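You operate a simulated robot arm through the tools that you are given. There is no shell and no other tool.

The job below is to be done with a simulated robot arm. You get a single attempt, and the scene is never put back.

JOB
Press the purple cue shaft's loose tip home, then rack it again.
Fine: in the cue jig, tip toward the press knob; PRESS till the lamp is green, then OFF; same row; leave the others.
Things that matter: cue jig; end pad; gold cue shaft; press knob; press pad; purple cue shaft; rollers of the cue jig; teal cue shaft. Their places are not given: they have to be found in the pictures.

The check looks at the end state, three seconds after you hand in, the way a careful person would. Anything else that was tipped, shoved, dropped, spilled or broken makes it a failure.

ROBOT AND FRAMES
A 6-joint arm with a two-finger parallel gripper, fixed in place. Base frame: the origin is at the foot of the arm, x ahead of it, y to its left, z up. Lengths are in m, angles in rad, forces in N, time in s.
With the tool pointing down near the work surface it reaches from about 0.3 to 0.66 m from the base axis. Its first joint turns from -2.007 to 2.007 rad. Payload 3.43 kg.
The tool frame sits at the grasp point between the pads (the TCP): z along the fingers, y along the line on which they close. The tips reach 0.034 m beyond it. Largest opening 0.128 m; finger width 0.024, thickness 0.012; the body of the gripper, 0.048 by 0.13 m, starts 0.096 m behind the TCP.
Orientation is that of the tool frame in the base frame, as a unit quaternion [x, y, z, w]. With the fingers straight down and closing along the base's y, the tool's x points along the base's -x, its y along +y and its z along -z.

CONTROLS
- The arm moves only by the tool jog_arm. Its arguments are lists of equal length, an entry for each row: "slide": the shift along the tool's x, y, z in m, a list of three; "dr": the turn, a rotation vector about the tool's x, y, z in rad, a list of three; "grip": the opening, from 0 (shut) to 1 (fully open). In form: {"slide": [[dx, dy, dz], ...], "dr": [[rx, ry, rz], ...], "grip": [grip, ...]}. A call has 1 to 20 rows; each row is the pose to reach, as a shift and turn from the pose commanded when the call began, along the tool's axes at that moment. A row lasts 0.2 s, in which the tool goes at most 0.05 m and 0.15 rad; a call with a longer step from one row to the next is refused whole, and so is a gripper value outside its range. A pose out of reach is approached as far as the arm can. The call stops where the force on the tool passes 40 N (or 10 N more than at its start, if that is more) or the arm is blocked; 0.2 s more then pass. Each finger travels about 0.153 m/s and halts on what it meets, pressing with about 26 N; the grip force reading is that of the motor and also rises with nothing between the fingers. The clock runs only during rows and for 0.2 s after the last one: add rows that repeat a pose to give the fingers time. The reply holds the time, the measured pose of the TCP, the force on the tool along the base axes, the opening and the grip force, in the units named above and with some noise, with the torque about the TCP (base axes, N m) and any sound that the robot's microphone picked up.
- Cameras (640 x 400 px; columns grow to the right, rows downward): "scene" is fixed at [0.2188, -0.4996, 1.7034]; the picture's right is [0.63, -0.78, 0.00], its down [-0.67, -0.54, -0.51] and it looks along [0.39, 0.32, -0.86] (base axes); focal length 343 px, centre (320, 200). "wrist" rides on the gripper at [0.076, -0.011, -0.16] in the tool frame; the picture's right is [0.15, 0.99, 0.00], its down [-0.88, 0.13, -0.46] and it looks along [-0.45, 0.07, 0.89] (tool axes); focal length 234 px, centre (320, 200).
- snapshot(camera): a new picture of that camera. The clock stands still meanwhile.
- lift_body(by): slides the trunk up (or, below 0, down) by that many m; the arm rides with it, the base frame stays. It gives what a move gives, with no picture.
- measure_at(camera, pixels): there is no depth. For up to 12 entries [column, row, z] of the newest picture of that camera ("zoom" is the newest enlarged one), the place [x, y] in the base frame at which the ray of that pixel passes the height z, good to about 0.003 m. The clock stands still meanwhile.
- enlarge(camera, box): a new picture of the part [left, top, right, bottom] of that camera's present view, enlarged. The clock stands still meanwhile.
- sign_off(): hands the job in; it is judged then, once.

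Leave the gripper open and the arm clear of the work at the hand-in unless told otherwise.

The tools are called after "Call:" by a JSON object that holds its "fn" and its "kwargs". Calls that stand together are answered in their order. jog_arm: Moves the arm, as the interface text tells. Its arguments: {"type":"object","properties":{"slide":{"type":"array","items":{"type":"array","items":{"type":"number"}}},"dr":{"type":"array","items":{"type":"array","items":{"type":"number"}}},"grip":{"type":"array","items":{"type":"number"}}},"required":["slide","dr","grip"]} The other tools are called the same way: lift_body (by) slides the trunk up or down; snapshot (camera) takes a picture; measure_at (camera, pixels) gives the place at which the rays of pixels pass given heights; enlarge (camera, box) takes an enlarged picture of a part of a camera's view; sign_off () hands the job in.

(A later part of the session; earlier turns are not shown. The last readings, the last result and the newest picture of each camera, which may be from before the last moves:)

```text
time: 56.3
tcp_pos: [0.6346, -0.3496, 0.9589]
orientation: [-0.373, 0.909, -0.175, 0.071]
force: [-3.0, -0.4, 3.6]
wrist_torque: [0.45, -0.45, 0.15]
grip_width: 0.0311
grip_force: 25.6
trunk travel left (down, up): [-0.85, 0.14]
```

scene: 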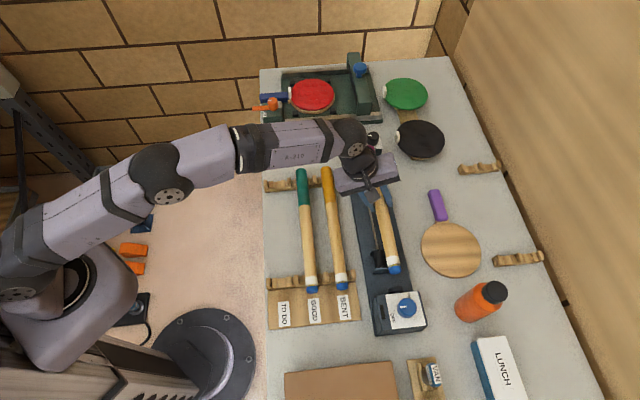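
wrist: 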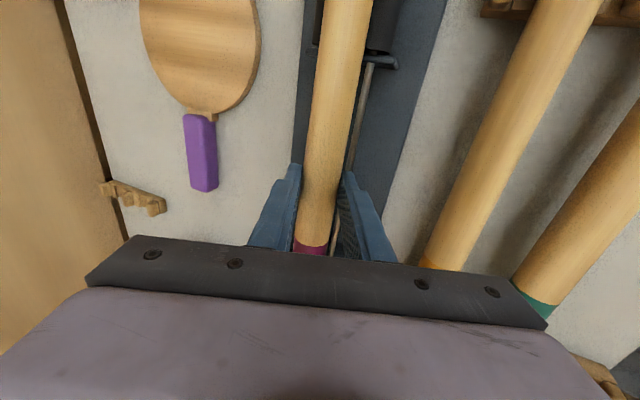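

Now the butt-side rollers carry about 5 N, so the shaft is resting on the jig. I'll open the fingers gradually to 0.055 m so it settles into the groove.

Call:
{"fn": "jog_arm", "kwargs": {"slide": [[0, 0, 0], [0, 0, 0], [0, 0, 0], [0, 0, 0], [0, 0, 0], [0, 0, 0]], "dr": [[0, 0, 0], [0, 0, 0], [0, 0, 0], [0, 0, 0], [0, 0, 0], [0, 0, 0]], "grip": [0.26, 0.28, 0.32, 0.36, 0.4, 0.4]}}

Call:
{"fn": "enlarge", "kwargs": {"camera": "scene", "box": [346, 225, 442, 285]}}

Call:
{"fn": "enlarge", "kwargs": {"camera": "wrist", "box": [260, 130, 420, 230]}}

Call:
{"fn": "enlarge", "kwargs": {"camera": "wrist", "box": [290, 0, 450, 100]}}

```text
time: 57.7
tcp_pos: [0.6334, -0.35, 0.9579]
orientation: [-0.373, 0.909, -0.174, 0.07]
force: [0.8, -0.4, 0.2]
wrist_torque: [-0.01, 0.02, 0.0]
grip_width: 0.0513
grip_force: 0.0
trunk travel left (down, up): [-0.85, 0.14]
```

```text
6.67 times, centred on (394, 255) of scene
```

zoom: 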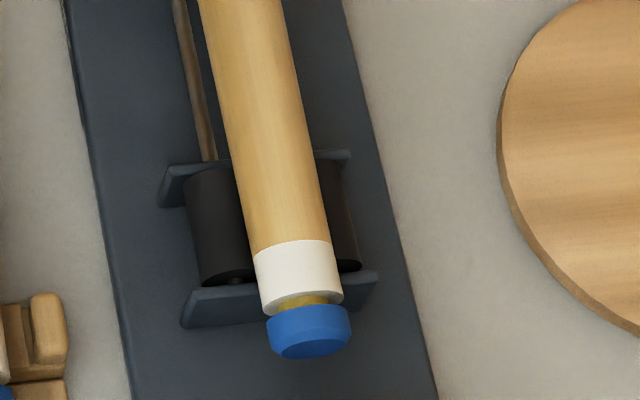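

```text
4.00 times, centred on (340, 180) of wrist
```

zoom: 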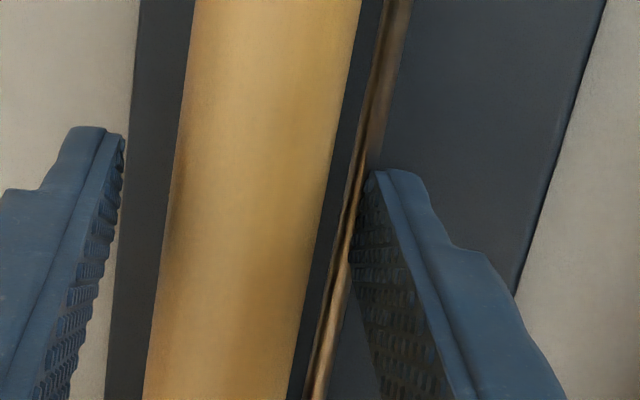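

```text
4.00 times, centred on (370, 50) of wrist
```

zoom: 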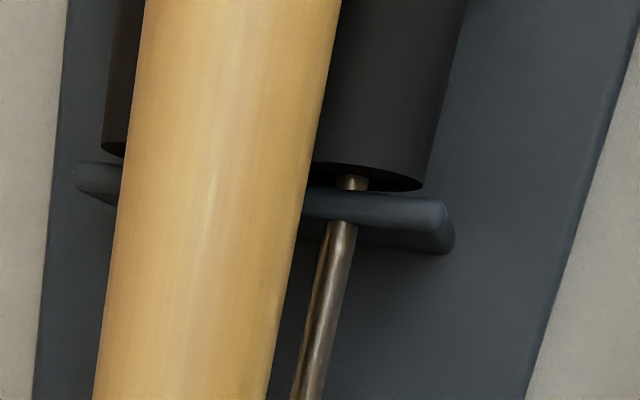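

The shaft rests in the groove with the fingers clear of it and the force at zero. Regrip pose to remember: TCP ≈ (0.634,-0.350,0.958) at this tilt. I'll back out along the tool axis by 0.10 m.

Call:
{"fn": "jog_arm", "kwargs": {"slide": [[0, 0, -0.01], [0, 0, -0.025], [0, 0, -0.045], [0, 0, -0.065], [0, 0, -0.085], [0, 0, -0.1], [0, 0, -0.1]], "dr": [[0, 0, 0], [0, 0, 0], [0, 0, 0], [0, 0, 0], [0, 0, 0], [0, 0, 0], [0, 0, 0]], "grip": [0.4, 0.4, 0.4, 0.4, 0.4, 0.4, 0.4]}}

Call:
{"fn": "snapshot", "kwargs": {"camera": "scene"}}

Call:
{"fn": "snapshot", "kwargs": {"camera": "wrist"}}

```text
time: 59.3
tcp_pos: [0.6098, -0.3208, 1.0502]
orientation: [-0.372, 0.909, -0.174, 0.07]
force: [0.5, 1.1, 0.2]
wrist_torque: [-0.02, -0.06, 0.01]
grip_width: 0.051
grip_force: 0.1
trunk travel left (down, up): [-0.85, 0.14]
```

```text
taken
```

scene: 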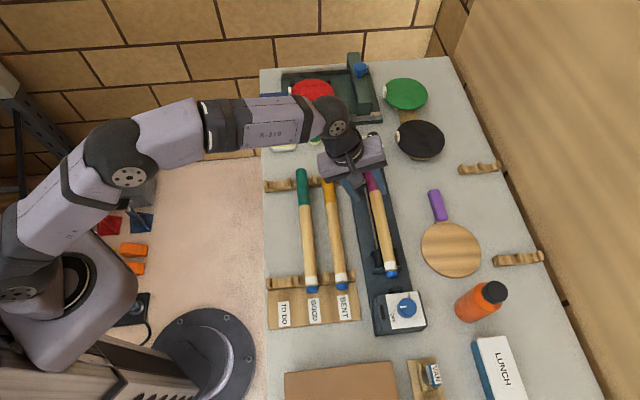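

```text
taken
```

wrist: 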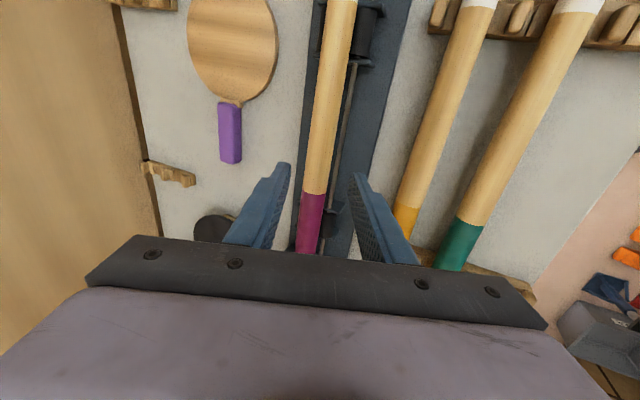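

The shaft lies in the jig with its tip toward the PRESS block. Next is the knob. I'll move up and back while untilting, to hover around (0.45,-0.35,1.13).

Call:
{"fn": "jog_arm", "kwargs": {"slide": [[0.0, 0.0, -0.03], [0.027, 0.0111, -0.0456], [0.054, 0.0222, -0.0612], [0.081, 0.0332, -0.0767], [0.108, 0.0443, -0.0923], [0.1349, 0.0554, -0.1079], [0.1349, 0.0554, -0.1079]], "dr": [[0, 0, 0], [-0.075, 0, 0], [-0.15, 0, 0], [-0.225, 0, 0], [-0.3, 0, 0], [-0.376, 0, 0], [-0.376, 0, 0]], "grip": [0.4, 0.4, 0.4, 0.5, 0.5, 0.5, 0.5]}}

Call:
{"fn": "snapshot", "kwargs": {"camera": "wrist"}}

Call:
{"fn": "enlarge", "kwargs": {"camera": "scene", "box": [340, 130, 420, 180]}}

Call:
{"fn": "enlarge", "kwargs": {"camera": "scene", "box": [360, 255, 440, 305]}}

```text
time: 60.9
tcp_pos: [0.4497, -0.3511, 1.1319]
orientation: [-0.38, 0.925, 0.0, -0.001]
force: [0.2, 0.2, -0.3]
wrist_torque: [0.02, 0.02, 0.01]
grip_width: 0.064
grip_force: 0.0
trunk travel left (down, up): [-0.85, 0.14]
```

```text
taken
```

wrist: 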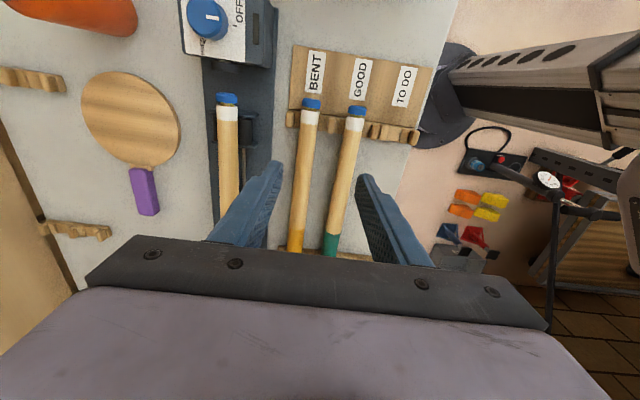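

```text
8.00 times, centred on (380, 155) of scene
```

zoom: 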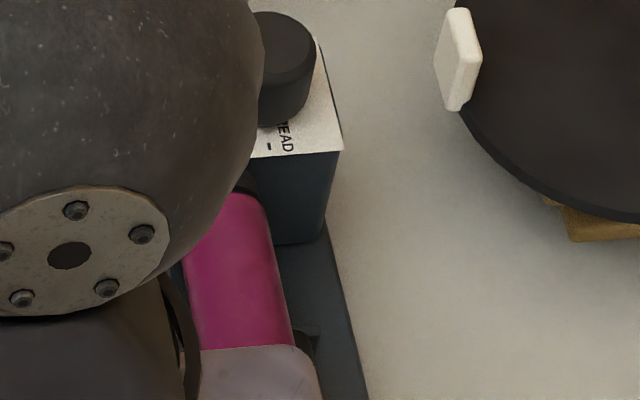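

```text
8.00 times, centred on (400, 280) of scene
```

zoom: 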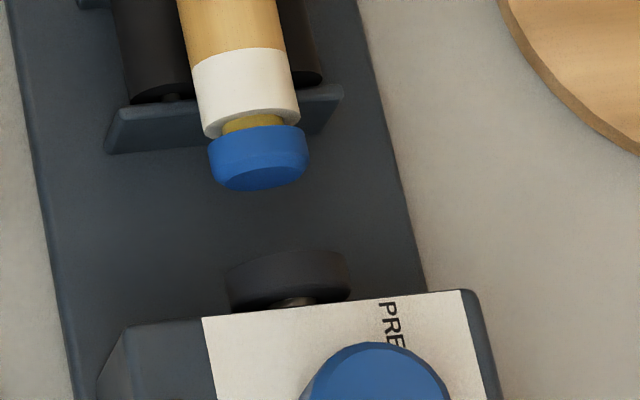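

The tip lines up with the press pad and the butt sits against the end pad region. Now I'll rotate the tool +1.64 rad about its axis while moving to (0.40,-0.46,1.12), so I can approach the knob radially and see it.

Call:
{"fn": "jog_arm", "kwargs": {"slide": [[0.0094, -0.0035, 0.001], [0.0187, -0.007, 0.002], [0.028, -0.0106, 0.003], [0.0374, -0.0141, 0.004], [0.0467, -0.0176, 0.005], [0.0561, -0.0212, 0.006], [0.0654, -0.0247, 0.007], [0.0748, -0.0282, 0.008], [0.0841, -0.0317, 0.009], [0.0935, -0.0353, 0.01], [0.1028, -0.0388, 0.01], [0.1122, -0.0423, 0.01], [0.1122, -0.0423, 0.01]], "dr": [[0, 0, 0.137], [0, 0, 0.274], [0, 0, 0.411], [0, 0, 0.548], [0, 0, 0.685], [0, 0, 0.822], [0, 0, 0.959], [0, 0, 1.096], [0, 0, 1.233], [0, 0, 1.37], [0, 0, 1.507], [0, 0, 1.64], [0, 0, 1.64]], "grip": [0.5, 0.5, 0.5, 0.5, 0.5, 0.5, 0.5, 0.5, 0.5, 0.5, 0.5, 0.5, 0.5]}}

Call:
{"fn": "snapshot", "kwargs": {"camera": "wrist"}}

Call:
{"fn": "snapshot", "kwargs": {"camera": "scene"}}

```text
time: 63.7
tcp_pos: [0.3975, -0.4598, 1.1197]
orientation: [0.417, 0.909, -0.001, 0.0]
force: [0.5, -1.0, -0.1]
wrist_torque: [0.0, 0.02, 0.0]
grip_width: 0.0642
grip_force: 0.1
out of reach, approached as far as the arm can: row 12
trunk travel left (down, up): [-0.85, 0.14]
```

```text
taken
```

wrist: 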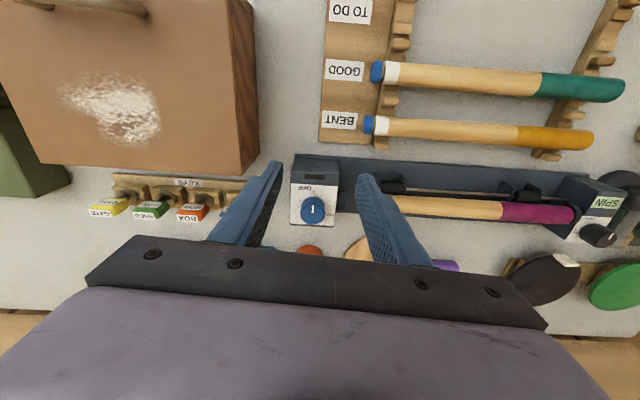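

```text
taken
```

scene: 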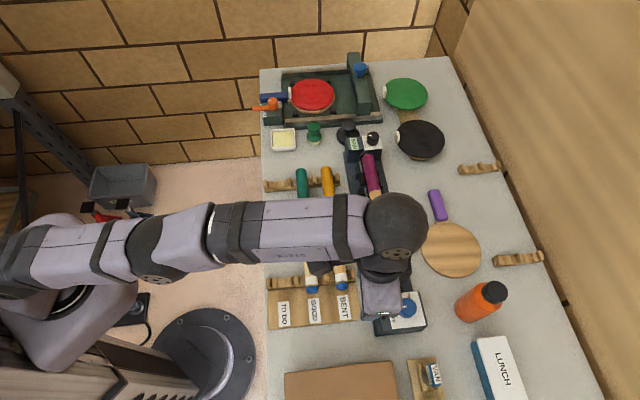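

The wrist view now shows the PRESS block with its knob at (312,210), and a wooden box nearby at upper left. I need the box's height and a precise knob position, so I'll enlarge and measure.

Call:
{"fn": "enlarge", "kwargs": {"camera": "wrist", "box": [260, 150, 356, 240]}}

Call:
{"fn": "measure_at", "kwargs": {"camera": "wrist", "pixels": [[243, 173, 0.9], [243, 173, 0.95], [243, 173, 1.0], [243, 173, 1.05], [312, 208, 0.95], [312, 208, 0.98]]}}

Call:
{"fn": "measure_at", "kwargs": {"camera": "scene", "pixels": [[397, 362, 0.9], [397, 362, 0.95], [397, 362, 1.0], [397, 362, 1.05], [407.5, 306.5, 0.95], [407.5, 306.5, 0.98], [286, 373, 0.95], [286, 373, 1.0]]}}

Call:
{"fn": "enlarge", "kwargs": {"camera": "scene", "box": [370, 270, 450, 340]}}

```text
4.44 times, centred on (308, 195) of wrist
```

zoom: 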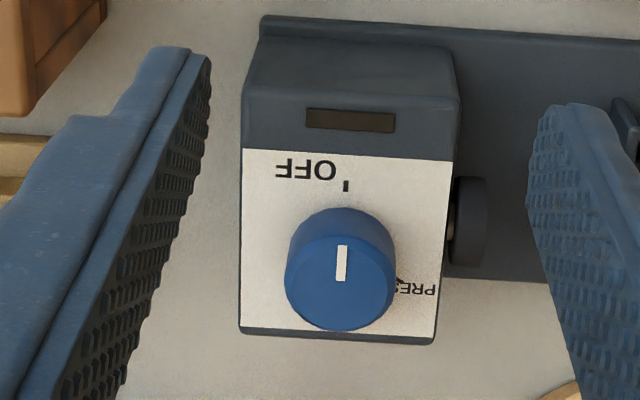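

```text
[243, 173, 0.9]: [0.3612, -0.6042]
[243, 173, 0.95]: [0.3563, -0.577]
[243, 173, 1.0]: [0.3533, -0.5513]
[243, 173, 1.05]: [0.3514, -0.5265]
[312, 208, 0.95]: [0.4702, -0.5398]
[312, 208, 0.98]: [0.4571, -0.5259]
```

```text
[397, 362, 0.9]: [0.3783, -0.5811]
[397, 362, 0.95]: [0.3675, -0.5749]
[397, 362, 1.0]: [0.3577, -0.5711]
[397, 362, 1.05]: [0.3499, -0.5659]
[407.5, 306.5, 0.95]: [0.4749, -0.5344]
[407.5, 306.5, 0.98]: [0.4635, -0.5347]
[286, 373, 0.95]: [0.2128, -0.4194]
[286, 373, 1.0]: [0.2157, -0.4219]
```

```text
5.71 times, centred on (410, 305) of scene
```

zoom: 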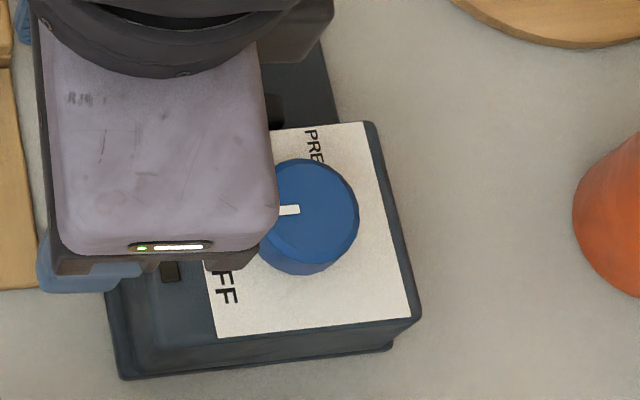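

The box top is at about z 0.955 and well clear of the knob. OFF is marked at the lamp side, where the pointer now points. PRESS is toward the shaft, a quarter turn clockwise seen from above. I'll refine the knob's top centre: wrist (312.6,214.2) and scene (407.6,306.8).

Call:
{"fn": "measure_at", "kwargs": {"camera": "wrist", "pixels": [[312.6, 214.2, 0.96], [312.6, 214.2, 0.975], [312.6, 214.2, 0.99], [314, 192, 0.95], [290.3, 225, 0.94], [335, 226, 0.94], [290.5, 184, 0.94], [337, 186, 0.94]]}}

Call:
{"fn": "measure_at", "kwargs": {"camera": "scene", "pixels": [[407.6, 306.8, 0.96], [407.6, 306.8, 0.975], [407.6, 306.8, 0.99], [417.5, 291.2, 0.94], [425.8, 325, 0.94], [393, 329, 0.94]]}}

```text
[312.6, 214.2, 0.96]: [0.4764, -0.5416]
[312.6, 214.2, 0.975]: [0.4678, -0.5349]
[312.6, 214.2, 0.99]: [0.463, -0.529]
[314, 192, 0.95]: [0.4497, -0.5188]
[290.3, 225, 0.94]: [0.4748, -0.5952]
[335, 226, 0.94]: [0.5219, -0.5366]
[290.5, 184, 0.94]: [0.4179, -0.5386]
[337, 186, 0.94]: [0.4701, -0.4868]
```

```text
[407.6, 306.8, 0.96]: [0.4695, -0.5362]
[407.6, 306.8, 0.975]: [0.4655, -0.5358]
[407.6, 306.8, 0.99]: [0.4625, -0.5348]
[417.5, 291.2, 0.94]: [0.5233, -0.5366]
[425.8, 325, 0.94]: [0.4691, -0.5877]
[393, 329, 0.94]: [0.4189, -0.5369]
```

Knob top centre is at about (0.467,-0.536), top z ≈ 0.975, diameter about 0.037 m, with the plate below at about 0.942. I'll grip it with the fingers' pads vertical: yaw back 45° so the quarter turn stays within easy reach, then lean the tool outward 0.5 rad about its closing axis. First the yaw, easing slightly inward.

Call:
{"fn": "jog_arm", "kwargs": {"slide": [[0.01, 0, 0], [0.02, 0, 0], [0.03, 0, 0], [0.03, 0, 0], [0.03, 0, 0], [0.03, 0, 0], [0.03, 0, 0]], "dr": [[0, 0, -0.13], [0, 0, -0.26], [0, 0, -0.39], [0, 0, -0.52], [0, 0, -0.65], [0, 0, -0.785], [0, 0, -0.785]], "grip": [0.5, 0.5, 0.5, 0.5, 0.5, 0.5, 0.5]}}

```text
time: 65.3
tcp_pos: [0.379, -0.4372, 1.1204]
orientation: [0.036, 0.999, 0.0, 0.0]
force: [0.7, 0.1, 0.0]
wrist_torque: [-0.01, 0.03, 0.05]
grip_width: 0.0639
grip_force: 0.1
trunk travel left (down, up): [-0.85, 0.14]
```

Yaw done. Now I'll lean the tool by -0.5 rad about its closing axis (tool y).

Call:
{"fn": "jog_arm", "kwargs": {"slide": [[0, 0, 0], [0, 0, 0], [0, 0, 0], [0, 0, 0], [0, 0, 0], [0, 0, 0]], "dr": [[0, -0.1, 0], [0, -0.2, 0], [0, -0.3, 0], [0, -0.4, 0], [0, -0.5, 0], [0, -0.5, 0]], "grip": [0.5, 0.5, 0.5, 0.5, 0.5, 0.5]}}

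Call:
{"fn": "snapshot", "kwargs": {"camera": "wrist"}}

Call:
{"fn": "snapshot", "kwargs": {"camera": "scene"}}

```text
time: 66.7
tcp_pos: [0.3789, -0.4386, 1.1209]
orientation: [0.038, 0.968, -0.012, 0.248]
force: [0.1, 0.7, 0.2]
wrist_torque: [0.0, -0.02, 0.02]
grip_width: 0.0639
grip_force: 0.0
trunk travel left (down, up): [-0.85, 0.14]
```

```text
taken
```

wrist: 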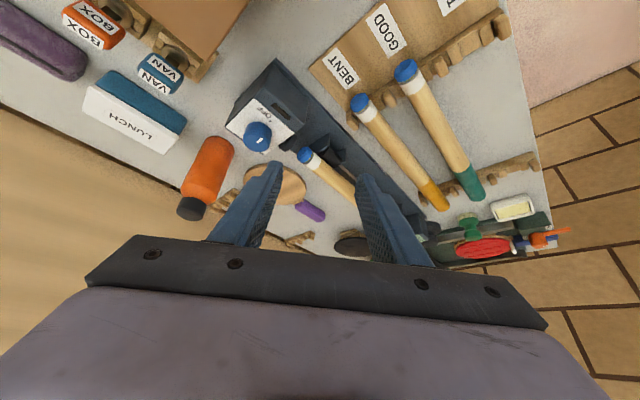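

```text
taken
```

scene: 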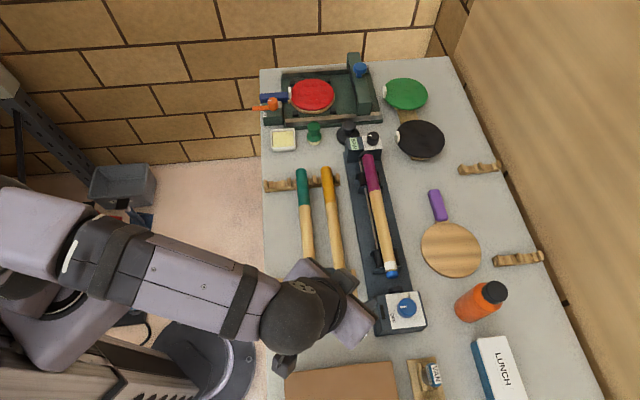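

Leaned correctly (tool axis [0.48,-0.04,-0.88]), and the scene view of the knob is clear. I'll move to hover above it at TCP (0.455,-0.535,1.05), with the tips about 4 cm above the knob top.

Call:
{"fn": "jog_arm", "kwargs": {"slide": [[-0.0078, -0.0181, 0.0206], [-0.0155, -0.0362, 0.0411], [-0.0233, -0.0542, 0.0617], [-0.031, -0.0723, 0.0822], [-0.0388, -0.0904, 0.1028], [-0.0388, -0.0904, 0.1028]], "dr": [[0, 0, 0], [0, 0, 0], [0, 0, 0], [0, 0, 0], [0, 0, 0], [0, 0, 0]], "grip": [0.5, 0.5, 0.5, 0.5, 0.5, 0.5]}}

Call:
{"fn": "snapshot", "kwargs": {"camera": "wrist"}}

Call:
{"fn": "snapshot", "kwargs": {"camera": "scene"}}

Call:
{"fn": "enlarge", "kwargs": {"camera": "wrist", "box": [240, 110, 400, 210]}}

```text
time: 68.1
tcp_pos: [0.4553, -0.5335, 1.049]
orientation: [0.036, 0.969, -0.01, 0.246]
force: [0.7, 0.1, 0.2]
wrist_torque: [-0.04, 0.03, -0.02]
grip_width: 0.0641
grip_force: 0.1
trunk travel left (down, up): [-0.85, 0.14]
```

```text
taken
```

wrist: 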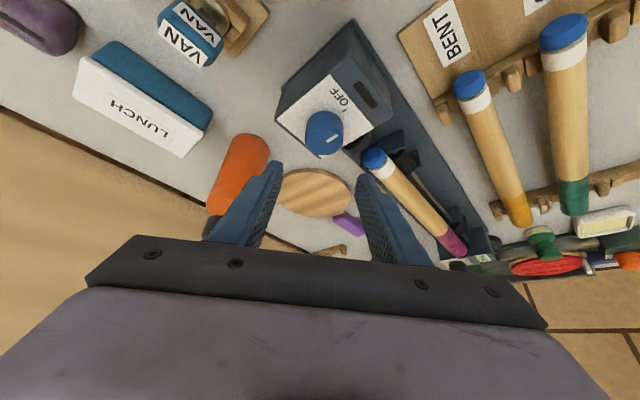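

```text
taken
```

scene: 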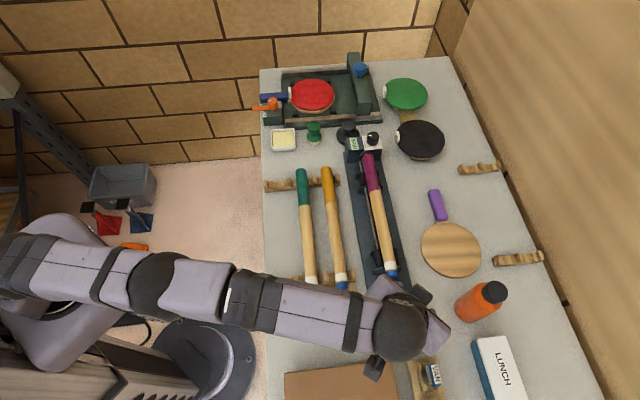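

```text
4.00 times, centred on (320, 160) of wrist
```

zoom: 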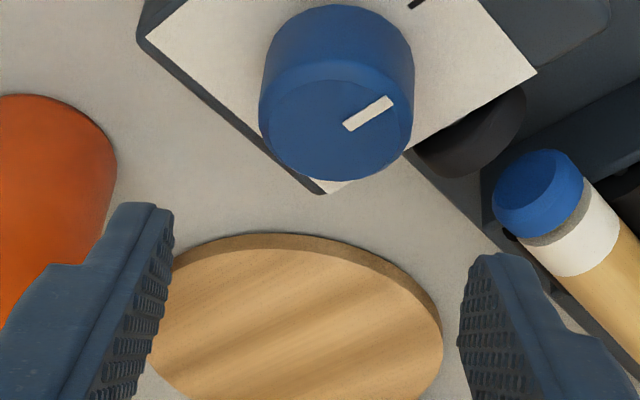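

Hovering over the knob. The orange bottle stands near the left finger side, so I'll measure where it is and how tall before descending and turning.

Call:
{"fn": "measure_at", "kwargs": {"camera": "scene", "pixels": [[467, 307, 0.88], [460, 300, 0.88], [472, 318, 0.88], [495, 292, 1.0], [495, 292, 1.05], [495, 292, 1.1], [495, 292, 0.95]]}}

Call:
{"fn": "measure_at", "kwargs": {"camera": "wrist", "pixels": [[326, 141, 0.975], [322, 137, 0.975], [243, 145, 1.0], [243, 145, 0.95], [270, 160, 1.0]]}}

Call:
{"fn": "enlarge", "kwargs": {"camera": "scene", "box": [400, 265, 528, 345]}}

```text
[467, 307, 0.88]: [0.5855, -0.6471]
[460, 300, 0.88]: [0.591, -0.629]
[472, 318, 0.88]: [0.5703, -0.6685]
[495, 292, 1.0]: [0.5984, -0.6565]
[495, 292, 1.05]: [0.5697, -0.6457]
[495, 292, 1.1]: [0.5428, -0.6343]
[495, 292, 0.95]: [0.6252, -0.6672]
```

```text
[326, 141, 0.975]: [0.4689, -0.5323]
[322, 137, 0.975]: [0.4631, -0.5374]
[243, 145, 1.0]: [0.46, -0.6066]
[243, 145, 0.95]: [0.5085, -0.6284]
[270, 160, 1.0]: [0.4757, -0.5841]
```

```text
5.00 times, centred on (464, 305) of scene
```

zoom: 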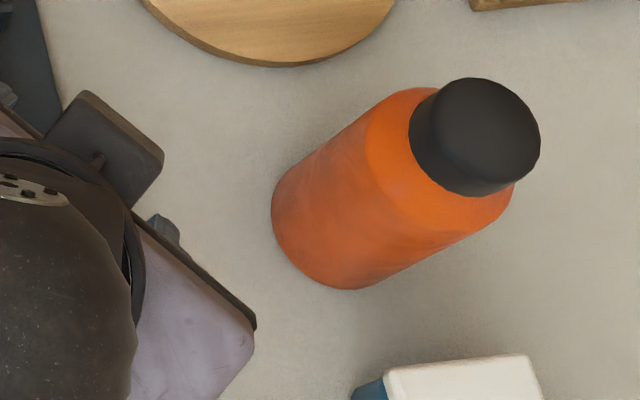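

The bottle stands at about (0.583,-0.652), top at 1.03 — 0.16 m from the knob and clear of my sweep. The knob centre still measures (0.467,-0.535). I'll descend straight down 0.065 m so the fingers straddle it with the tips just above the plate.

Call:
{"fn": "jog_arm", "kwargs": {"slide": [[0.0072, 0.0001, 0.0132], [0.0144, 0.0001, 0.0263], [0.0216, 0.0002, 0.0395], [0.0269, 0.0002, 0.0491], [0.0313, 0.0003, 0.057], [0.0313, 0.0003, 0.057]], "dr": [[0, 0, 0], [0, 0, 0], [0, 0, 0], [0, 0, 0], [0, 0, 0], [0, 0, 0]], "grip": [0.5, 0.5, 0.5, 0.5, 0.5, 0.5]}}

Call:
{"fn": "snapshot", "kwargs": {"camera": "wrist"}}

Call:
{"fn": "enlarge", "kwargs": {"camera": "wrist", "box": [240, 110, 400, 210]}}

Call:
{"fn": "enlarge", "kwargs": {"camera": "scene", "box": [340, 260, 468, 340]}}

```text
time: 69.5
tcp_pos: [0.4543, -0.5356, 0.988]
orientation: [0.036, 0.968, -0.012, 0.249]
force: [-0.7, -0.6, 12.3]
wrist_torque: [0.35, -0.02, 0.0]
grip_width: 0.0631
grip_force: 0.1
trunk travel left (down, up): [-0.85, 0.14]
```

```text
taken
```

wrist: 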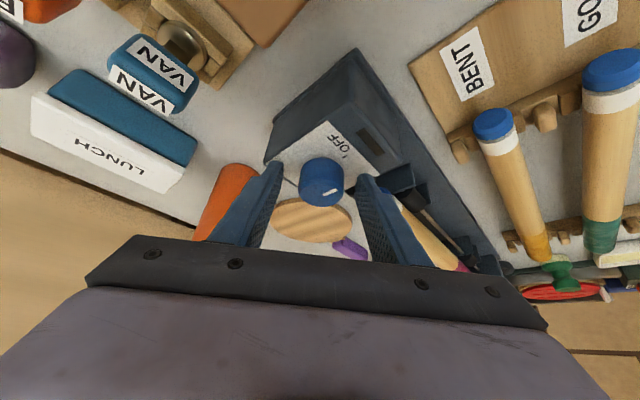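

```text
4.00 times, centred on (320, 160) of wrist
```

zoom: 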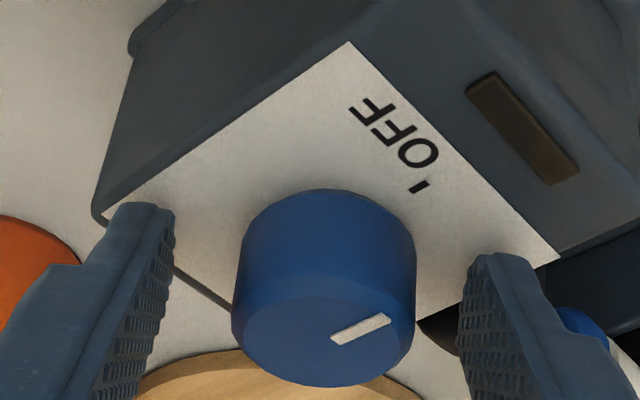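

```text
5.00 times, centred on (404, 300) of scene
```

zoom: 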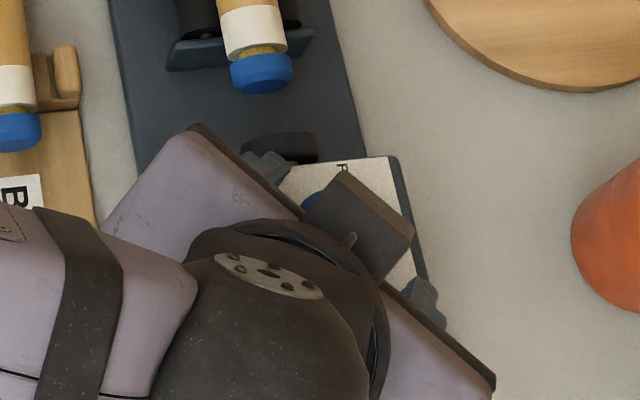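

The 12 N upward force with torque at the +y finger says a fingertip just touched the block top (z ≈ 0.952). I'll rise 2.5 mm to clear it and then close on the knob.

Call:
{"fn": "jog_arm", "kwargs": {"slide": [[-0.0012, 0, -0.0022], [-0.0012, 0, -0.0022], [-0.0012, 0, -0.0022], [-0.0012, 0, -0.0022], [-0.0012, 0, -0.0022], [-0.0012, 0, -0.0022]], "dr": [[0, 0, 0], [0, 0, 0], [0, 0, 0], [0, 0, 0], [0, 0, 0], [0, 0, 0]], "grip": [0.5, 0.5, 0.38, 0.3, 0.2, 0.2]}}

Call:
{"fn": "enlarge", "kwargs": {"camera": "wrist", "box": [240, 110, 400, 210]}}

```text
time: 70.9
tcp_pos: [0.4547, -0.5344, 0.9868]
orientation: [0.037, 0.968, -0.011, 0.247]
force: [-0.9, 4.8, 5.1]
wrist_torque: [0.14, 0.06, 0.09]
grip_width: 0.0371
grip_force: 44.9
trunk travel left (down, up): [-0.85, 0.14]
```

```text
4.00 times, centred on (320, 160) of wrist
```

zoom: 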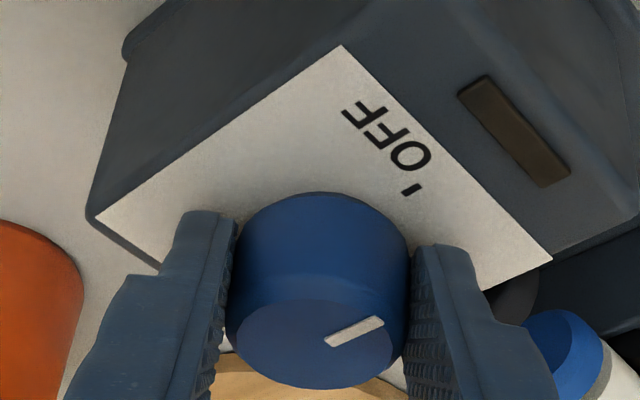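

The knob is gripped (0.037 m) but the tips still press the plate with about 5 N. I'll open slightly, rise 3 mm more, and re-close.

Call:
{"fn": "jog_arm", "kwargs": {"slide": [[0, 0, 0], [0, 0, 0], [-0.0014, 0, -0.0026], [-0.0014, 0, -0.0026], [-0.0014, 0, -0.0026], [-0.0014, 0, -0.0026], [-0.0014, 0, -0.0026]], "dr": [[0, 0, 0], [0, 0, 0], [0, 0, 0], [0, 0, 0], [0, 0, 0], [0, 0, 0], [0, 0, 0]], "grip": [0.38, 0.42, 0.42, 0.42, 0.3, 0.2, 0.2]}}

Call:
{"fn": "enlarge", "kwargs": {"camera": "wrist", "box": [240, 110, 400, 210]}}

```text
time: 72.5
tcp_pos: [0.4544, -0.5336, 0.9899]
orientation: [0.036, 0.968, -0.009, 0.246]
force: [0.1, 3.2, -1.7]
wrist_torque: [0.2, -0.08, 0.03]
grip_width: 0.0374
grip_force: 45.0
trunk travel left (down, up): [-0.85, 0.14]
```

```text
4.00 times, centred on (320, 160) of wrist
```

zoom: 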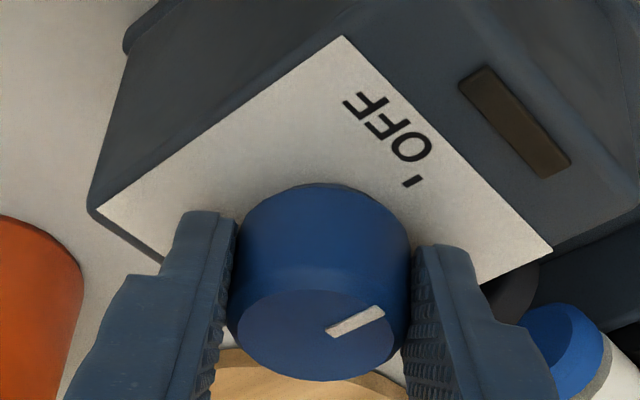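

The knob is held at 0.0374 m with small forces. I'll turn clockwise seen from above, about the knob's vertical axis, the first 45°, then look.

Call:
{"fn": "jog_arm", "kwargs": {"slide": [[-0.0001, 0.0018, 0.0001], [-0.0005, 0.0036, 0.0002], [-0.001, 0.0053, 0.0005], [-0.0016, 0.0069, 0.0009], [-0.0026, 0.0084, 0.0014], [-0.0037, 0.0097, 0.002]], "dr": [[0.063, 0.0005, 0.1148], [0.1259, 0.001, 0.2296], [0.1889, 0.0016, 0.3444], [0.2519, 0.0021, 0.4592], [0.3148, 0.0026, 0.574], [0.3778, 0.0031, 0.6888]], "grip": [0.2, 0.2, 0.2, 0.2, 0.2, 0.2]}}

Call:
{"fn": "snapshot", "kwargs": {"camera": "wrist"}}

Call:
{"fn": "snapshot", "kwargs": {"camera": "scene"}}

```text
time: 73.9
tcp_pos: [0.4595, -0.5264, 0.9887]
orientation: [0.405, 0.881, -0.106, 0.222]
force: [-4.1, -1.9, -5.8]
wrist_torque: [-0.41, 0.18, -0.04]
grip_width: 0.0372
grip_force: 45.3
trunk travel left (down, up): [-0.85, 0.14]
```

```text
taken
```

wrist: 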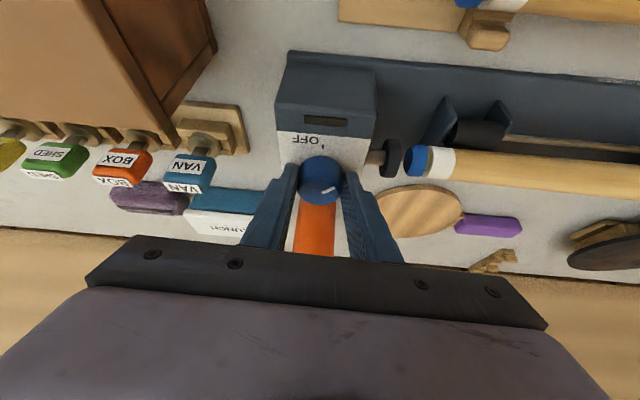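

```text
taken
```

scene: 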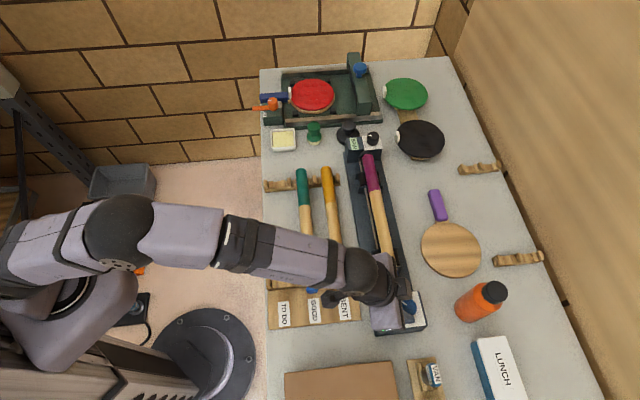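

The knob turned with the fingers, and the press pad seems to have moved out toward the tip already. I'll enlarge to check the knob pointer, the pad and the lamp.

Call:
{"fn": "enlarge", "kwargs": {"camera": "wrist", "box": [270, 90, 430, 210]}}

Call:
{"fn": "enlarge", "kwargs": {"camera": "wrist", "box": [360, 110, 488, 190]}}

```text
3.33 times, centred on (350, 150) of wrist
```

zoom: 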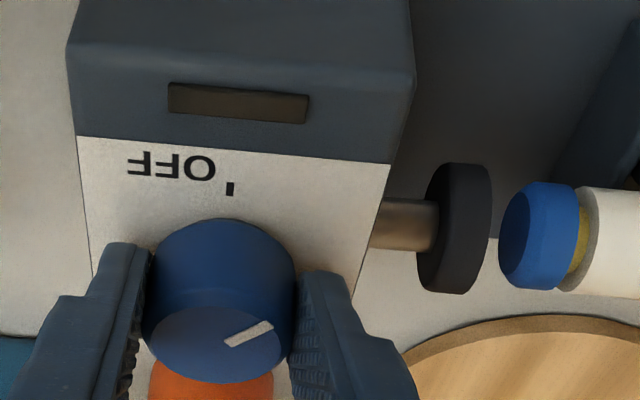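

```text
5.00 times, centred on (424, 150) of wrist
```

zoom: 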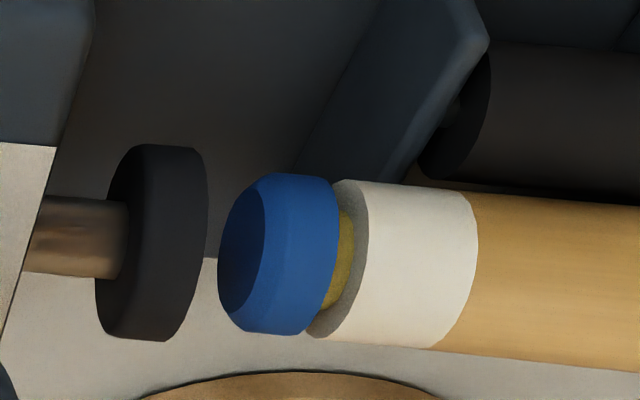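

The pad's rod has extended toward the tip, the tip still shows its yellow gap, and the lamp is dark. The grip hasn't slipped. I'll turn the remaining 45° to PRESS with the same motion.

Call:
{"fn": "jog_arm", "kwargs": {"slide": [[-0.0001, 0.0018, 0.0001], [-0.0005, 0.0036, 0.0002], [-0.001, 0.0053, 0.0005], [-0.0016, 0.0069, 0.0009], [-0.0026, 0.0084, 0.0014], [-0.0037, 0.0097, 0.002]], "dr": [[0.063, 0.0005, 0.1148], [0.1259, 0.001, 0.2296], [0.1889, 0.0016, 0.3444], [0.2519, 0.0021, 0.4592], [0.3148, 0.0026, 0.574], [0.3778, 0.0031, 0.6888]], "grip": [0.2, 0.2, 0.2, 0.2, 0.2, 0.2]}}

Call:
{"fn": "snapshot", "kwargs": {"camera": "wrist"}}

Call:
{"fn": "enlarge", "kwargs": {"camera": "wrist", "box": [270, 60, 462, 180]}}

Call:
{"fn": "snapshot", "kwargs": {"camera": "scene"}}

```text
time: 75.3
tcp_pos: [0.4677, -0.524, 0.9908]
orientation: [0.711, 0.658, -0.184, 0.165]
force: [-11.8, -8.3, -4.7]
wrist_torque: [0.66, 0.65, -0.11]
grip_width: 0.0373
grip_force: 45.3
trunk travel left (down, up): [-0.85, 0.14]
```

```text
taken
```

wrist: 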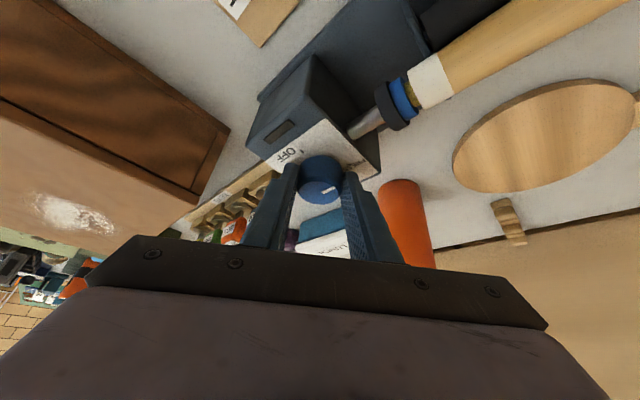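

```text
3.33 times, centred on (366, 120) of wrist
```

zoom: 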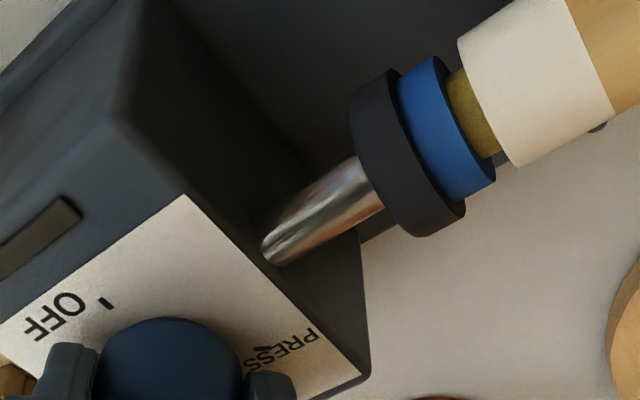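

```text
taken
```

scene: 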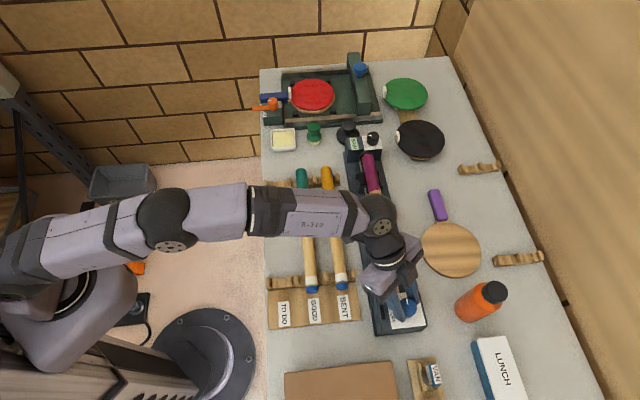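

The pad has reached the tip, the knob points to PRESS, the yellow gap is still there and the lamp is dark. There's about 14 N side load from a small centre offset, so I'll ease the tool about 3 mm to relieve it and hold there for about 2 s.

Call:
{"fn": "jog_arm", "kwargs": {"slide": [[-0.0009, -0.0003, 0.0005], [-0.0018, -0.0007, 0.001], [-0.0027, -0.001, 0.0015], [-0.0027, -0.001, 0.0015], [-0.0027, -0.001, 0.0015], [-0.0027, -0.001, 0.0015], [-0.0027, -0.001, 0.0015], [-0.0027, -0.001, 0.0015], [-0.0027, -0.001, 0.0015], [-0.0027, -0.001, 0.0015]], "dr": [[0, 0, 0], [0, 0, 0], [0, 0, 0], [0, 0, 0], [0, 0, 0], [0, 0, 0], [0, 0, 0], [0, 0, 0], [0, 0, 0], [0, 0, 0]], "grip": [0.2, 0.2, 0.2, 0.2, 0.2, 0.2, 0.2, 0.2, 0.2, 0.2]}}

Call:
{"fn": "enlarge", "kwargs": {"camera": "wrist", "box": [240, 60, 432, 180]}}

Call:
{"fn": "enlarge", "kwargs": {"camera": "wrist", "box": [270, 140, 366, 200]}}

```text
time: 77.5
tcp_pos: [0.4666, -0.5238, 0.9915]
orientation: [0.711, 0.659, -0.184, 0.164]
force: [-7.8, 12.5, -7.9]
wrist_torque: [0.96, -0.04, -0.1]
grip_width: 0.0372
grip_force: 45.7
trunk travel left (down, up): [-0.85, 0.14]
```

```text
3.33 times, centred on (336, 120) of wrist
```

zoom: 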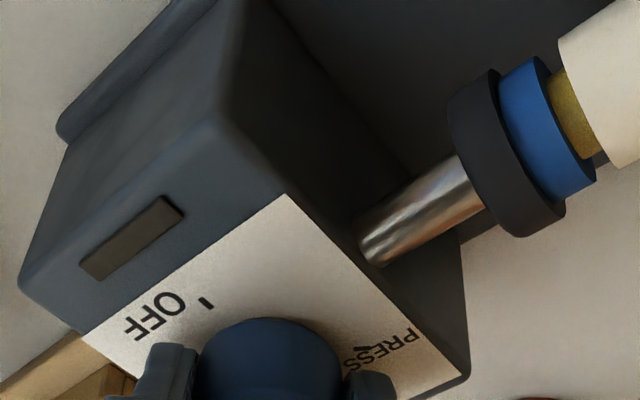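

```text
6.67 times, centred on (318, 170) of wrist
```

zoom: 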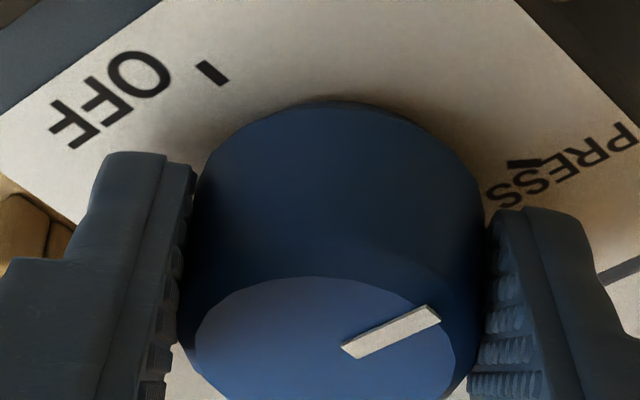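

The pointer matches the PRESS tick, but the lamp stays dark and the pad hasn't advanced further. I'll check the scene view around the pad and tip, and the butt at the end pad.

Call:
{"fn": "enlarge", "kwargs": {"camera": "scene", "box": [346, 225, 442, 285]}}

Call:
{"fn": "enlarge", "kwargs": {"camera": "scene", "box": [340, 130, 420, 180]}}

Call:
{"fn": "enlarge", "kwargs": {"camera": "scene", "box": [360, 265, 440, 335]}}

Call:
{"fn": "enlarge", "kwargs": {"camera": "wrist", "box": [340, 40, 436, 100]}}

```text
6.67 times, centred on (394, 255) of scene
```

zoom: 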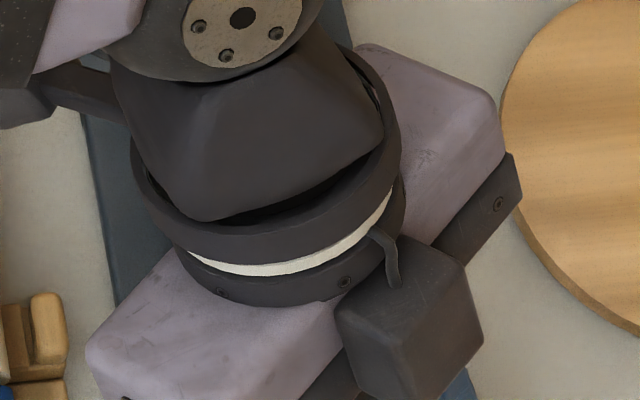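

```text
8.00 times, centred on (380, 155) of scene
```

zoom: 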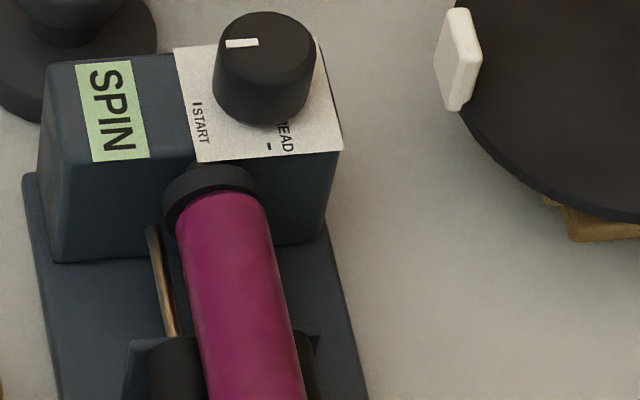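

```text
5.71 times, centred on (400, 300) of scene
```

zoom: 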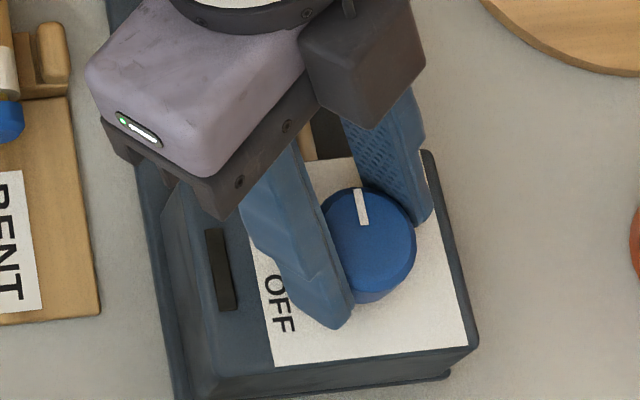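

```text
6.67 times, centred on (388, 70) of wrist
```

zoom: 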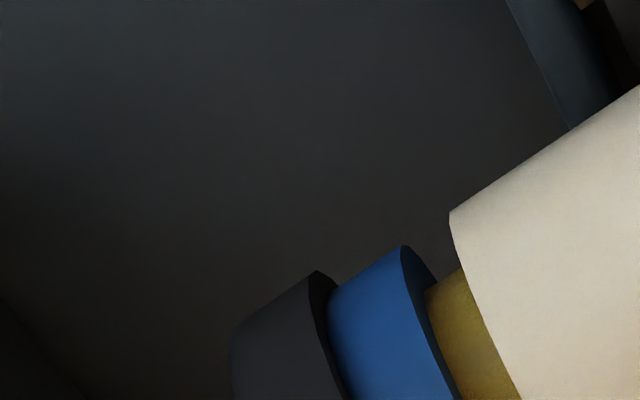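

The butt is against the end pad and the pointer looks a few degrees short of PRESS. I'll turn about 5° further while trimming the small side loads, then hold about 2 s and compare.

Call:
{"fn": "jog_arm", "kwargs": {"slide": [[0.0009, 0.0, 0.0002], [0.0017, 0.0001, 0.0003], [0.0017, 0.0001, 0.0003], [0.0017, 0.0001, 0.0003], [0.0017, 0.0001, 0.0003], [0.0017, 0.0001, 0.0003], [0.0017, 0.0001, 0.0003], [0.0017, 0.0001, 0.0003], [0.0017, 0.0001, 0.0003], [0.0017, 0.0001, 0.0003]], "dr": [[0.0216, 0.0002, 0.0395], [0.0433, 0.0004, 0.0789], [0.0433, 0.0004, 0.0789], [0.0433, 0.0004, 0.0789], [0.0433, 0.0004, 0.0789], [0.0433, 0.0004, 0.0789], [0.0433, 0.0004, 0.0789], [0.0433, 0.0004, 0.0789], [0.0433, 0.0004, 0.0789], [0.0433, 0.0004, 0.0789]], "grip": [0.2, 0.2, 0.2, 0.2, 0.2, 0.2, 0.2, 0.2, 0.2, 0.2]}}

Call:
{"fn": "enlarge", "kwargs": {"camera": "wrist", "box": [240, 40, 432, 160]}}

Call:
{"fn": "enlarge", "kwargs": {"camera": "scene", "box": [360, 265, 440, 335]}}

```text
time: 79.7
tcp_pos: [0.4686, -0.523, 0.9896]
orientation: [0.739, 0.626, -0.192, 0.158]
force: [-7.4, 4.7, -3.4]
wrist_torque: [-0.06, 0.28, -0.07]
grip_width: 0.0373
grip_force: 44.4
trunk travel left (down, up): [-0.85, 0.14]
```

```text
3.33 times, centred on (336, 100) of wrist
```

zoom: 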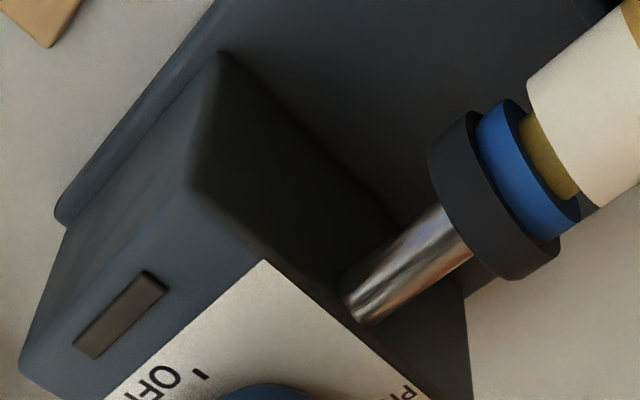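

```text
5.71 times, centred on (400, 300) of scene
```

zoom: 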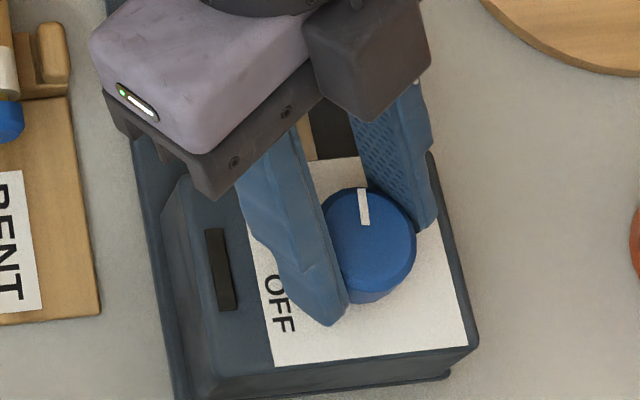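

The pointer now sits on PRESS. I'll hold still for 4 s and compare the same view.

Call:
{"fn": "jog_arm", "kwargs": {"slide": [[0, 0, 0], [0, 0, 0], [0, 0, 0], [0, 0, 0], [0, 0, 0], [0, 0, 0], [0, 0, 0], [0, 0, 0], [0, 0, 0], [0, 0, 0], [0, 0, 0], [0, 0, 0], [0, 0, 0], [0, 0, 0], [0, 0, 0], [0, 0, 0], [0, 0, 0], [0, 0, 0], [0, 0, 0], [0, 0, 0]], "dr": [[0, 0, 0], [0, 0, 0], [0, 0, 0], [0, 0, 0], [0, 0, 0], [0, 0, 0], [0, 0, 0], [0, 0, 0], [0, 0, 0], [0, 0, 0], [0, 0, 0], [0, 0, 0], [0, 0, 0], [0, 0, 0], [0, 0, 0], [0, 0, 0], [0, 0, 0], [0, 0, 0], [0, 0, 0], [0, 0, 0]], "grip": [0.2, 0.2, 0.2, 0.2, 0.2, 0.2, 0.2, 0.2, 0.2, 0.2, 0.2, 0.2, 0.2, 0.2, 0.2, 0.2, 0.2, 0.2, 0.2, 0.2]}}

Call:
{"fn": "enlarge", "kwargs": {"camera": "wrist", "box": [240, 40, 432, 160]}}

```text
time: 83.9
tcp_pos: [0.4673, -0.5248, 0.9894]
orientation: [0.74, 0.625, -0.192, 0.157]
force: [-5.6, 2.1, -0.9]
wrist_torque: [0.06, 0.16, -0.05]
grip_width: 0.0371
grip_force: 44.9
trunk travel left (down, up): [-0.85, 0.14]
```

```text
3.33 times, centred on (336, 100) of wrist
```

zoom: 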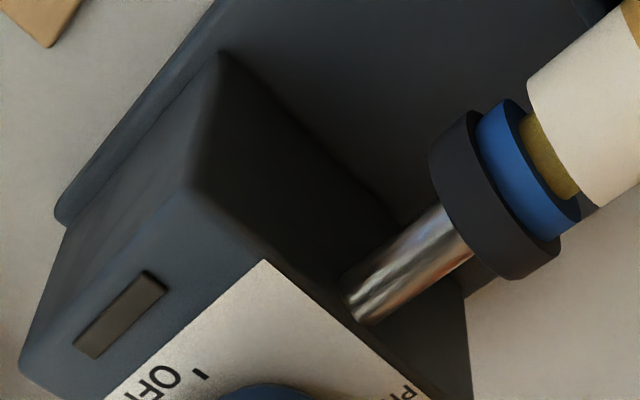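

No change after 4 s: the pad touches the tip, the gap remains and the lamp is dark. I'll take fresh pictures and measure where the pad face, tip and ferrule are along the jig now.

Call:
{"fn": "snapshot", "kwargs": {"camera": "wrist"}}

Call:
{"fn": "measure_at", "kwargs": {"camera": "wrist", "pixels": [[391.7, 94.1, 0.9495], [402.2, 88, 0.9495], [408.2, 83.5, 0.9495], [347, 122, 0.94]]}}

Call:
{"fn": "measure_at", "kwargs": {"camera": "scene", "pixels": [[392.5, 278.7, 0.921], [366.9, 153.8, 0.9525], [366.9, 152.5, 0.95], [366.9, 150.4, 0.95]]}}

Call:
{"fn": "enlarge", "kwargs": {"camera": "scene", "box": [350, 140, 398, 170]}}

```text
taken
```

wrist: 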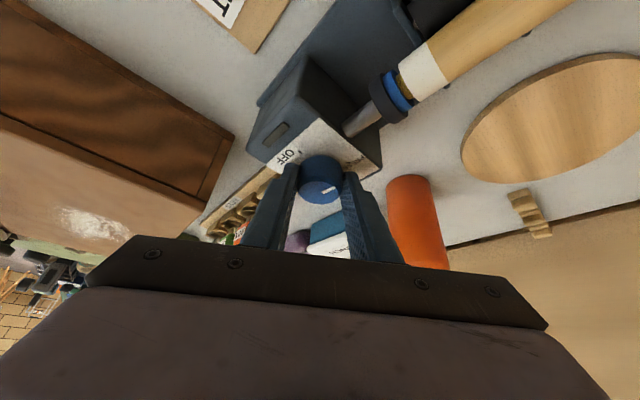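

```text
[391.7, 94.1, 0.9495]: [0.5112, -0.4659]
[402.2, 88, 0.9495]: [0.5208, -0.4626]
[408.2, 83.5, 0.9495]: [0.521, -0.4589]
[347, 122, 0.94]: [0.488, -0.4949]
```

```text
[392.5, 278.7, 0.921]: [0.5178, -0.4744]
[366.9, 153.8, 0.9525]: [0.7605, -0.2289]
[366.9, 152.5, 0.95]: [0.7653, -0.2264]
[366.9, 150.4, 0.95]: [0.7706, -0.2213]
```

```text
13.33 times, centred on (374, 155) of scene
```

zoom: 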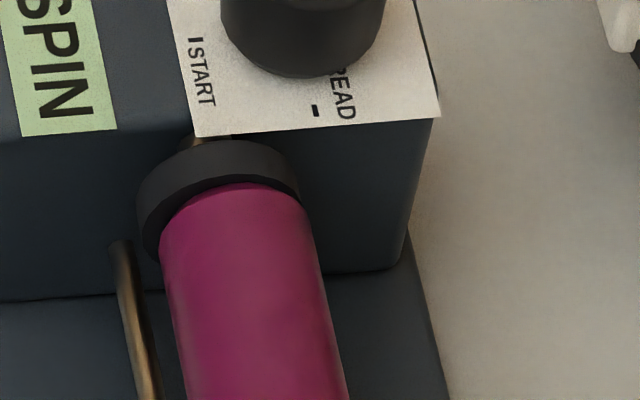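

The pad face is at s ≈ 0.032, touching the tip. The butt still shows what may be a 3–4 mm gap to the end pad. I'll enlarge the knob and measure the tick marks' directions to be sure the knob is truly at PRESS.

Call:
{"fn": "enlarge", "kwargs": {"camera": "wrist", "box": [270, 140, 366, 200]}}

Call:
{"fn": "enlarge", "kwargs": {"camera": "wrist", "box": [330, 60, 442, 130]}}

```text
6.67 times, centred on (318, 170) of wrist
```

zoom: 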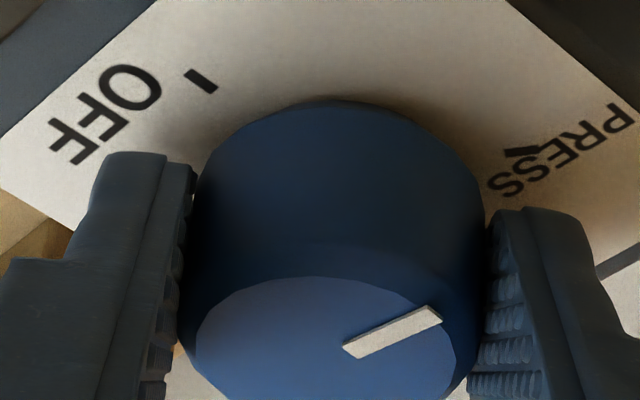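

```text
5.71 times, centred on (386, 95) of wrist
```

zoom: 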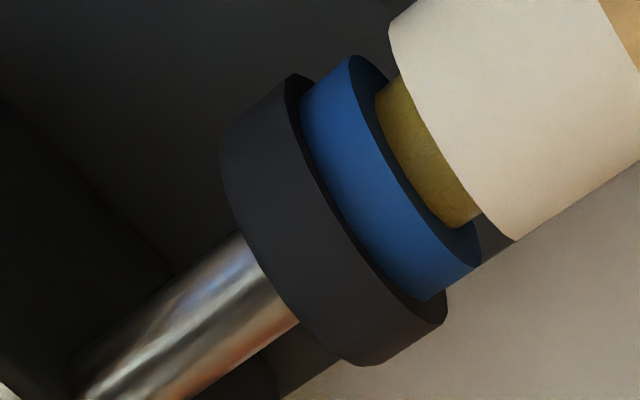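

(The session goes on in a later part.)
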